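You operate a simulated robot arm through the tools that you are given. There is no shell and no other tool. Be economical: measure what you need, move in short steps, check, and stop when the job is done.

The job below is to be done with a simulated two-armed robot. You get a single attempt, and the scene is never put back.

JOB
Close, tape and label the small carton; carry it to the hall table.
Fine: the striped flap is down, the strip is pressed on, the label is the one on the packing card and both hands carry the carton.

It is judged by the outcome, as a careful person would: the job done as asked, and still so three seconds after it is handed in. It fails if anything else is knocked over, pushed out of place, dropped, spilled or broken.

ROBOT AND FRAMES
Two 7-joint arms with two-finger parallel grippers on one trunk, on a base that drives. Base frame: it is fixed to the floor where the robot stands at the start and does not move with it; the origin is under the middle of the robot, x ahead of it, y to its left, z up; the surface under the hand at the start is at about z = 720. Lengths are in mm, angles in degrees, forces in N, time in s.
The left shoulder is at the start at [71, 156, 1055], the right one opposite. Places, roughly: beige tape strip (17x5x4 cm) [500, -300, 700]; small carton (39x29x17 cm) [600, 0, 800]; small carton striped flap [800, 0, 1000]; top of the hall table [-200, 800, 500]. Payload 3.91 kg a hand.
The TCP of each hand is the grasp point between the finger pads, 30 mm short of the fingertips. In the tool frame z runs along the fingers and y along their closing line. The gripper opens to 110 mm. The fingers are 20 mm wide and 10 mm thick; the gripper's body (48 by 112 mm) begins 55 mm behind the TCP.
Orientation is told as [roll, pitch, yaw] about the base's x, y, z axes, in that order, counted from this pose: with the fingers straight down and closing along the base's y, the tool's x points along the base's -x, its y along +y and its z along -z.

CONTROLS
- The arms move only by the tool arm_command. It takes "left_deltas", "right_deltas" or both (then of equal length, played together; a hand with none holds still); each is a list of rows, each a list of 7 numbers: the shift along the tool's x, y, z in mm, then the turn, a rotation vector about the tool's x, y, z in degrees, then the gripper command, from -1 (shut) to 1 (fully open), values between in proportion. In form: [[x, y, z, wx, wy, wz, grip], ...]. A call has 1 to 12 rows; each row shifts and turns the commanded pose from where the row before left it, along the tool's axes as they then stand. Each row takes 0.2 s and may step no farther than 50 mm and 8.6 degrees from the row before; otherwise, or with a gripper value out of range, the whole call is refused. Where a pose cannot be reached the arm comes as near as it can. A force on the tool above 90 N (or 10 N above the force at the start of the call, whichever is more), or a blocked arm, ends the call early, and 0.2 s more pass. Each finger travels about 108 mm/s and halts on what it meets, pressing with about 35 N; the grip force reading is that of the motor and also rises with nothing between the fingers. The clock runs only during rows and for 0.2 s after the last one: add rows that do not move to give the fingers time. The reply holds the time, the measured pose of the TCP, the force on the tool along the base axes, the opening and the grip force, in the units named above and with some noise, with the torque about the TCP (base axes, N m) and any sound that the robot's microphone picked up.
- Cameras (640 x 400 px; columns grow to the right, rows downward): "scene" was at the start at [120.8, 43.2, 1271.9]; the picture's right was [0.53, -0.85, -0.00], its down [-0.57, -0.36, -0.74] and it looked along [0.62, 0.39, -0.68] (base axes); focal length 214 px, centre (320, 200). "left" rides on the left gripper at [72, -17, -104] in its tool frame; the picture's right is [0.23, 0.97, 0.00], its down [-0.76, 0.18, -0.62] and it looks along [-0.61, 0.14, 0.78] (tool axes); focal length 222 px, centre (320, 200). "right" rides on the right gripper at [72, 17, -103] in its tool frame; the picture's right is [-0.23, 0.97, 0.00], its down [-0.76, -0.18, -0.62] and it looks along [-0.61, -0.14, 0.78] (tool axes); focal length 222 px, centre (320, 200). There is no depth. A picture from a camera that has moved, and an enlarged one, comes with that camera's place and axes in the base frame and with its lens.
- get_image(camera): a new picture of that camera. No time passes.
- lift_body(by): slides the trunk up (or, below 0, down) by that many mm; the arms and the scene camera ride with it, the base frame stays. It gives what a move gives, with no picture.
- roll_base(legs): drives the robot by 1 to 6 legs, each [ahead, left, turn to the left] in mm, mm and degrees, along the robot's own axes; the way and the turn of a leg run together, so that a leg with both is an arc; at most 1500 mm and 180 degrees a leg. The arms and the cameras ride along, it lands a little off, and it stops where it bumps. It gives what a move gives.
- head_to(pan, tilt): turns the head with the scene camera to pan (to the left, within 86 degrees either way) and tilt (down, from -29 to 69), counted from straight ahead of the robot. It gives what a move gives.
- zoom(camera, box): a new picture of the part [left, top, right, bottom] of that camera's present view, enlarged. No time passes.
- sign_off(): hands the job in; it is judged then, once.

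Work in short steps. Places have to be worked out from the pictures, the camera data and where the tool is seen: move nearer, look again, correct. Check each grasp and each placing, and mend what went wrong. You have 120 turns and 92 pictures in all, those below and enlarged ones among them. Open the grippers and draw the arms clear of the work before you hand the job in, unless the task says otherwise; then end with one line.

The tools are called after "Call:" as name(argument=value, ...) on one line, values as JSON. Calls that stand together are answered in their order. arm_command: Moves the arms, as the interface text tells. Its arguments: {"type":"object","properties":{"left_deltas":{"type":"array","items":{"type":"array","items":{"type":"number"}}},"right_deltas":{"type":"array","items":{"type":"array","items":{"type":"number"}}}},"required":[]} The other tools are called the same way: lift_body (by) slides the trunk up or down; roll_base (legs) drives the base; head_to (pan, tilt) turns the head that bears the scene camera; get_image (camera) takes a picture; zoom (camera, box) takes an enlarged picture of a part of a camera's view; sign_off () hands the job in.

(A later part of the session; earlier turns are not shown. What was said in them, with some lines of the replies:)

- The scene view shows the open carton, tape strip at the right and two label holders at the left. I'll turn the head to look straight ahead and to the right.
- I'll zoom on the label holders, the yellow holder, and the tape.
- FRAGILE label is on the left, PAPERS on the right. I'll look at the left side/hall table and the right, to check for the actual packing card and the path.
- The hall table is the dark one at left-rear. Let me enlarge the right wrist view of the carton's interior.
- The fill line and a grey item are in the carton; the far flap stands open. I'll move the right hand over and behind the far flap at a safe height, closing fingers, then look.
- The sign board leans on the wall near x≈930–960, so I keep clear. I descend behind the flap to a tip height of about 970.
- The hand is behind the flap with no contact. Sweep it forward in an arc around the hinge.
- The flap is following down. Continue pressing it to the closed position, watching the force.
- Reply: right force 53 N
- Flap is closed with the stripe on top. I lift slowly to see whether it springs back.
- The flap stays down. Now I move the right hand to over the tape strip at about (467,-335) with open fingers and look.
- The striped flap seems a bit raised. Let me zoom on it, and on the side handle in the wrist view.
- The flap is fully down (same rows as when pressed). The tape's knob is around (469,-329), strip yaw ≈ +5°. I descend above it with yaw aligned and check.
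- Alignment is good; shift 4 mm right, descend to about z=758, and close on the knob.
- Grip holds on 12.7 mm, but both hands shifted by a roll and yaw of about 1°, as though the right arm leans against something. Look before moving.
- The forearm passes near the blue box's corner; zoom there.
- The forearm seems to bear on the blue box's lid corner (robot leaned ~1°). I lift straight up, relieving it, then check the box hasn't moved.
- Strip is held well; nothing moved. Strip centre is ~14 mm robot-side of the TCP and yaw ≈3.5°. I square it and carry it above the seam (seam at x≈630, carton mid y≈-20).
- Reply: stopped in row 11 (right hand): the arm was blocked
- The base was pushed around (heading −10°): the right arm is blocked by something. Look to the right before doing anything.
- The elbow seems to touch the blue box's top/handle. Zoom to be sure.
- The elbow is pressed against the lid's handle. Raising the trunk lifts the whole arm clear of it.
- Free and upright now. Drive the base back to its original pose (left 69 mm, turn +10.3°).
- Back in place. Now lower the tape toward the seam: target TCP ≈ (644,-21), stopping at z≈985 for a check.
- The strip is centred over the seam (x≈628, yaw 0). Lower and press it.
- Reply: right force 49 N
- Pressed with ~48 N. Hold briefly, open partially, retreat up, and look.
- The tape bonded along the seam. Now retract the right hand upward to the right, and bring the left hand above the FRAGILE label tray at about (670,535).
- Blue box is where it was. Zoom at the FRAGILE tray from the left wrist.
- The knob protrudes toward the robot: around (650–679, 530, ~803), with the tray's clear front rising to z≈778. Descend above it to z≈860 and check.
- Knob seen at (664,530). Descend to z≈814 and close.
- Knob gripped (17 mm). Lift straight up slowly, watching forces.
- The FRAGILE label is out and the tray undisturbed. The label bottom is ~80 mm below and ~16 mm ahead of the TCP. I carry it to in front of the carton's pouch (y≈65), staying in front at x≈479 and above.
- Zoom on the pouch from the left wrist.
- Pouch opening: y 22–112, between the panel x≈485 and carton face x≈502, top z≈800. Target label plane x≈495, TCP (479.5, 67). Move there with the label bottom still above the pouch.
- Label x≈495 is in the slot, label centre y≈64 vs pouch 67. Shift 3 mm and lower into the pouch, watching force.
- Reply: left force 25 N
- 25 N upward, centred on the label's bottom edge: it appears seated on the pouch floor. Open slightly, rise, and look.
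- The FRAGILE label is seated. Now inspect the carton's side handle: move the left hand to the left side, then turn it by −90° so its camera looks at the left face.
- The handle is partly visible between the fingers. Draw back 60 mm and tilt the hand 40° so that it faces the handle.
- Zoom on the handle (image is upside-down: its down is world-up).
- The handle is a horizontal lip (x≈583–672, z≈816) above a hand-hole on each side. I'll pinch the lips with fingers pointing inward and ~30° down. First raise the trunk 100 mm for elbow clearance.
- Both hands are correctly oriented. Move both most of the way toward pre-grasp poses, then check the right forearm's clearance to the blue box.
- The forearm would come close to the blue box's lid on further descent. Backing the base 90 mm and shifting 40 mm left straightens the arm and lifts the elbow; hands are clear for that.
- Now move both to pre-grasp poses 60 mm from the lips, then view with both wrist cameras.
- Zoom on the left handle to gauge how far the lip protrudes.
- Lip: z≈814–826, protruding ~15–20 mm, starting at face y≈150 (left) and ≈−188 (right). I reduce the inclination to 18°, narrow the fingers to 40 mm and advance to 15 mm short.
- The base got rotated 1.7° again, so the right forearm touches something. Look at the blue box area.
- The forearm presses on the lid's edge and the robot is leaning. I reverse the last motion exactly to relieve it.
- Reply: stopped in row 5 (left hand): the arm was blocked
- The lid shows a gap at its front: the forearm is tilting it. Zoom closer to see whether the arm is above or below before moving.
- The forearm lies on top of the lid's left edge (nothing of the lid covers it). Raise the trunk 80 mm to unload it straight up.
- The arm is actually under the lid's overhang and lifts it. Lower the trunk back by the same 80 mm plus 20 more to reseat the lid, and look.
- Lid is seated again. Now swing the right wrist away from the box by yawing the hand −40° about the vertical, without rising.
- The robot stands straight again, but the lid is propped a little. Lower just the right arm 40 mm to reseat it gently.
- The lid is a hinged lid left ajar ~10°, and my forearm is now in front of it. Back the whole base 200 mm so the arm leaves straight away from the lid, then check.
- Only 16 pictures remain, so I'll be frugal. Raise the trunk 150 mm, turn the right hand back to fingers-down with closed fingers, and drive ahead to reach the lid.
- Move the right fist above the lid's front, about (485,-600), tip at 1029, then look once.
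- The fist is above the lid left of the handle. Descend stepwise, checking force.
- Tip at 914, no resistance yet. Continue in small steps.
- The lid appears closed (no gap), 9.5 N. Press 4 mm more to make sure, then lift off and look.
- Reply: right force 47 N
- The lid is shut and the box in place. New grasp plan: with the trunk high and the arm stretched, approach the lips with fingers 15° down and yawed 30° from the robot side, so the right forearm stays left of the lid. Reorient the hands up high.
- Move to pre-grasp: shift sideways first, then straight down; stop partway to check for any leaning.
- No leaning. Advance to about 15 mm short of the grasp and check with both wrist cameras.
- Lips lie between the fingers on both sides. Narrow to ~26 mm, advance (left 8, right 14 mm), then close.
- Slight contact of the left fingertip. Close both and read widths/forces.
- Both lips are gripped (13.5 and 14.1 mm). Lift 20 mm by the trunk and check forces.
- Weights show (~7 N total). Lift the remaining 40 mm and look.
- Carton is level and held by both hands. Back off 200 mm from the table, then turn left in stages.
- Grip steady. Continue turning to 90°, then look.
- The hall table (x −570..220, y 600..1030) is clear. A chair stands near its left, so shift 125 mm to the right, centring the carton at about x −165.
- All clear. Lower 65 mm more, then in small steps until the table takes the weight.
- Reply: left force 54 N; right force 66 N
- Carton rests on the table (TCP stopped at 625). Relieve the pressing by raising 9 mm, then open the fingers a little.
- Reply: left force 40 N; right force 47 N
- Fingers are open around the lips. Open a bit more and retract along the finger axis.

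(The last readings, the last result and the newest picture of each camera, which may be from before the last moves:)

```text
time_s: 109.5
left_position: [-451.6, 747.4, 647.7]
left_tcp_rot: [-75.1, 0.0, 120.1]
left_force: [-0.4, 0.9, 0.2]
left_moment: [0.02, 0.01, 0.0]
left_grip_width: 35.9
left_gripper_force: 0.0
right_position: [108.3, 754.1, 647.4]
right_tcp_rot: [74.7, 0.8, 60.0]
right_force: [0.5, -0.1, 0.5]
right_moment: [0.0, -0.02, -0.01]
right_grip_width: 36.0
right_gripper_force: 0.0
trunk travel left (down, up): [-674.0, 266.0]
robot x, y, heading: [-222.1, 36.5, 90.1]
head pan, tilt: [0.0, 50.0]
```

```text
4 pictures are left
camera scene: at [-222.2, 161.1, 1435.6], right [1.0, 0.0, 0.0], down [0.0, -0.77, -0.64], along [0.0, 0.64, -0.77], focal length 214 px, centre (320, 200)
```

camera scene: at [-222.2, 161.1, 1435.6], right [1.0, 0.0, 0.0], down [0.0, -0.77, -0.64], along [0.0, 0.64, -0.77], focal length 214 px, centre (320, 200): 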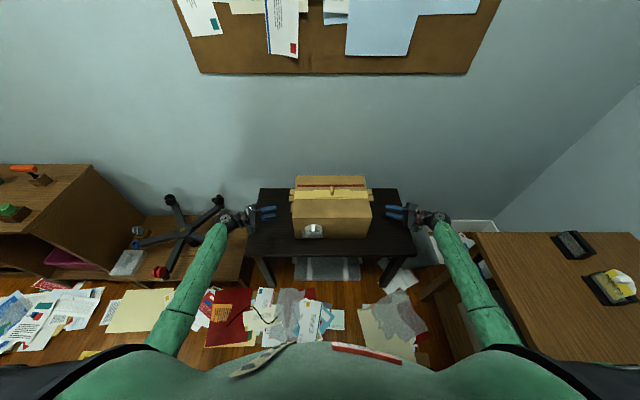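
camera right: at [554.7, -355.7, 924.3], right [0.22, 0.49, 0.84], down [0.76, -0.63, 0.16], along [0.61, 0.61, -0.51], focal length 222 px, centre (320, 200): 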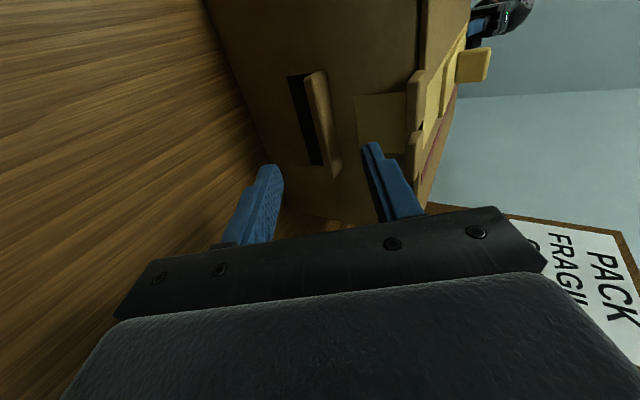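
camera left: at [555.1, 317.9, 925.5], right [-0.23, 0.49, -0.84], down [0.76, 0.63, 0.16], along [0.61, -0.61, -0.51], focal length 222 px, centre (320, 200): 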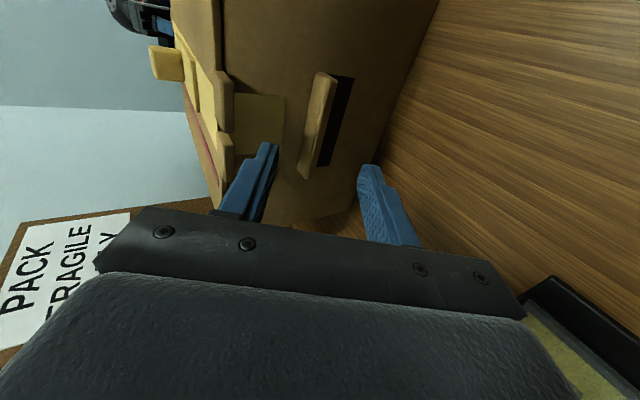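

Carton sits on the table, both hands free. Raise the trunk 200 mm and back off 150 mm, opening the grippers.

Call:
lift_body(by=200)

Call:
roll_base(legs=[[-150, 0, 0]])

Call:
arm_command(left_deltas=[[0, 0, 0, 0, 0, 0, 1], [0, 0, 0, 0, 0, 0, 1], [0, 0, 0, 0, 0, 0, 1]], right_deltas=[[0, 0, 0, 0, 0, 0, 1], [0, 0, 0, 0, 0, 0, 1], [0, 0, 0, 0, 0, 0, 1]])

Call:
zoom(camera="scene", box=[250, 120, 410, 220])

```text
time_s: 111.7
left_position: [-450.7, 749.1, 848.3]
left_tcp_rot: [-75.1, 0.1, 120.0]
left_force: [-0.1, 0.1, 0.4]
left_moment: [-0.01, -0.01, 0.0]
left_grip_width: 35.7
left_gripper_force: 0.1
right_position: [109.4, 754.5, 846.8]
right_tcp_rot: [74.7, 0.8, 60.0]
right_force: [-0.1, 0.6, -0.4]
right_moment: [-0.03, -0.03, -0.01]
right_grip_width: 35.8
right_gripper_force: 0.1
trunk travel left (down, up): [-874.0, 66.0]
robot x, y, heading: [-224.2, 32.0, 90.2]
head pan, tilt: [0.0, 50.0]
```

```text
time_s: 113.0
left_position: [-451.2, 598.1, 849.1]
left_tcp_rot: [-75.2, 0.0, 120.0]
left_force: [0.1, 1.0, -0.1]
left_moment: [0.04, 0.02, 0.01]
left_grip_width: 35.8
left_gripper_force: 0.1
right_position: [110.5, 602.7, 847.2]
right_tcp_rot: [74.6, 0.8, 59.9]
right_force: [0.6, 0.2, -0.4]
right_moment: [0.02, -0.04, -0.02]
right_grip_width: 35.9
right_gripper_force: 0.2
trunk travel left (down, up): [-874.0, 66.0]
robot x, y, heading: [-221.0, -110.2, 89.9]
head pan, tilt: [0.0, 50.0]
```

```text
time_s: 113.8
left_position: [-451.0, 598.8, 846.5]
left_tcp_rot: [-75.1, 0.1, 120.0]
left_force: [0.2, -0.6, 0.5]
left_moment: [0.01, 0.01, 0.04]
left_grip_width: 109.6
left_gripper_force: 0.1
right_position: [109.0, 604.3, 848.1]
right_tcp_rot: [74.7, 0.7, 60.1]
right_force: [-0.4, 0.2, -0.4]
right_moment: [-0.02, -0.03, 0.03]
right_grip_width: 110.1
right_gripper_force: 0.1
trunk travel left (down, up): [-874.0, 66.0]
robot x, y, heading: [-222.2, -117.7, 90.0]
head pan, tilt: [0.0, 50.0]
```

```text
4.00 times, centred on (330, 170) of scene
camera zoom: at [-222.2, 13.3, 1635.4], right [1.0, 0.0, 0.0], down [0.0, -0.77, -0.64], along [0.0, 0.64, -0.77], focal length 858 px, centre (280, 320)
```

zoom: 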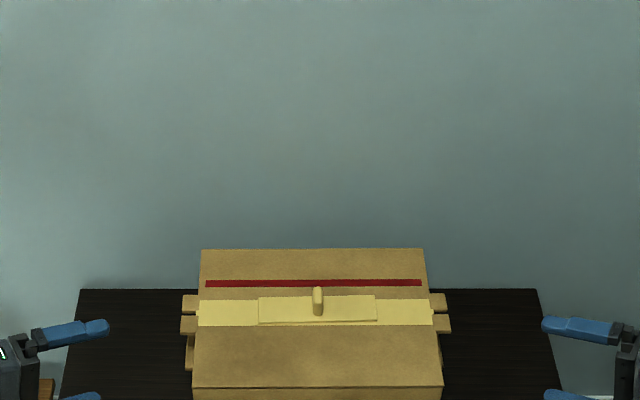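

Flap and tape are good. Check the label, and the work table to the right for the lid and trays.

Call:
zoom(camera="scene", box=[250, 170, 410, 270])

Call:
head_to(pan=-86, tilt=35)

Call:
get_image(camera="scene")

```text
4.00 times, centred on (330, 220) of scene
camera zoom: at [-222.2, 13.3, 1635.4], right [1.0, 0.0, 0.0], down [0.0, -0.77, -0.64], along [0.0, 0.64, -0.77], focal length 858 px, centre (280, 120)
```

zoom: 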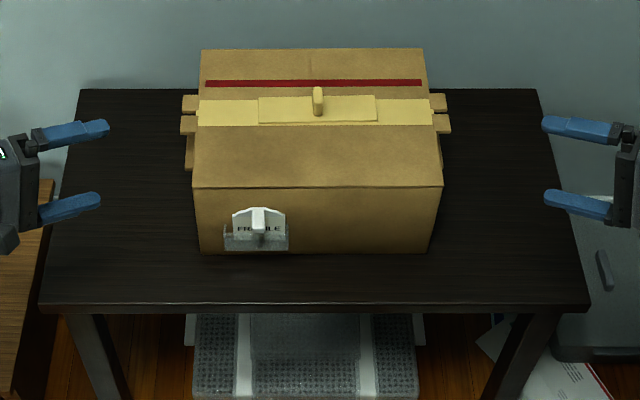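

```text
time_s: 115.4
left_position: [-450.9, 599.5, 848.3]
left_tcp_rot: [-75.0, 0.0, 120.2]
left_force: [-0.1, 0.3, 0.8]
left_moment: [0.0, 0.04, 0.03]
left_grip_width: 110.3
left_gripper_force: 0.2
right_position: [110.4, 604.2, 846.8]
right_tcp_rot: [74.8, 0.9, 60.1]
right_force: [-0.4, 0.4, 0.8]
right_moment: [0.0, -0.03, -0.01]
right_grip_width: 110.2
right_gripper_force: 0.0
trunk travel left (down, up): [-874.0, 66.0]
robot x, y, heading: [-217.5, -114.1, 89.9]
head pan, tilt: [-85.9, 35.0]
```

```text
1 pictures are left
camera scene: at [-134.3, -58.1, 1657.2], right [0.07, -1.0, 0.0], down [-0.57, -0.04, -0.82], along [0.82, 0.06, -0.57], focal length 214 px, centre (320, 200)
```

scene: 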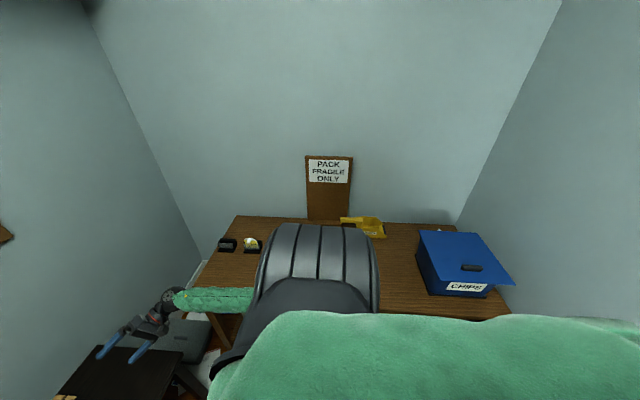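

Everything is in order: the lid is shut, the trays, scoop and sign are standing, and the carton is closed, taped and labelled FRAGILE on the hall table. I hand in.

Call:
sign_off()

```text
The job is handed in.
```

The carton is closed with the striped flap down, taped along the seam, labelled FRAGILE, and was carried in both hands to the hall table. On the way my arm briefly lifted the lid of the blue CHIPS box; I pressed it shut, and the box looks to be where it was.
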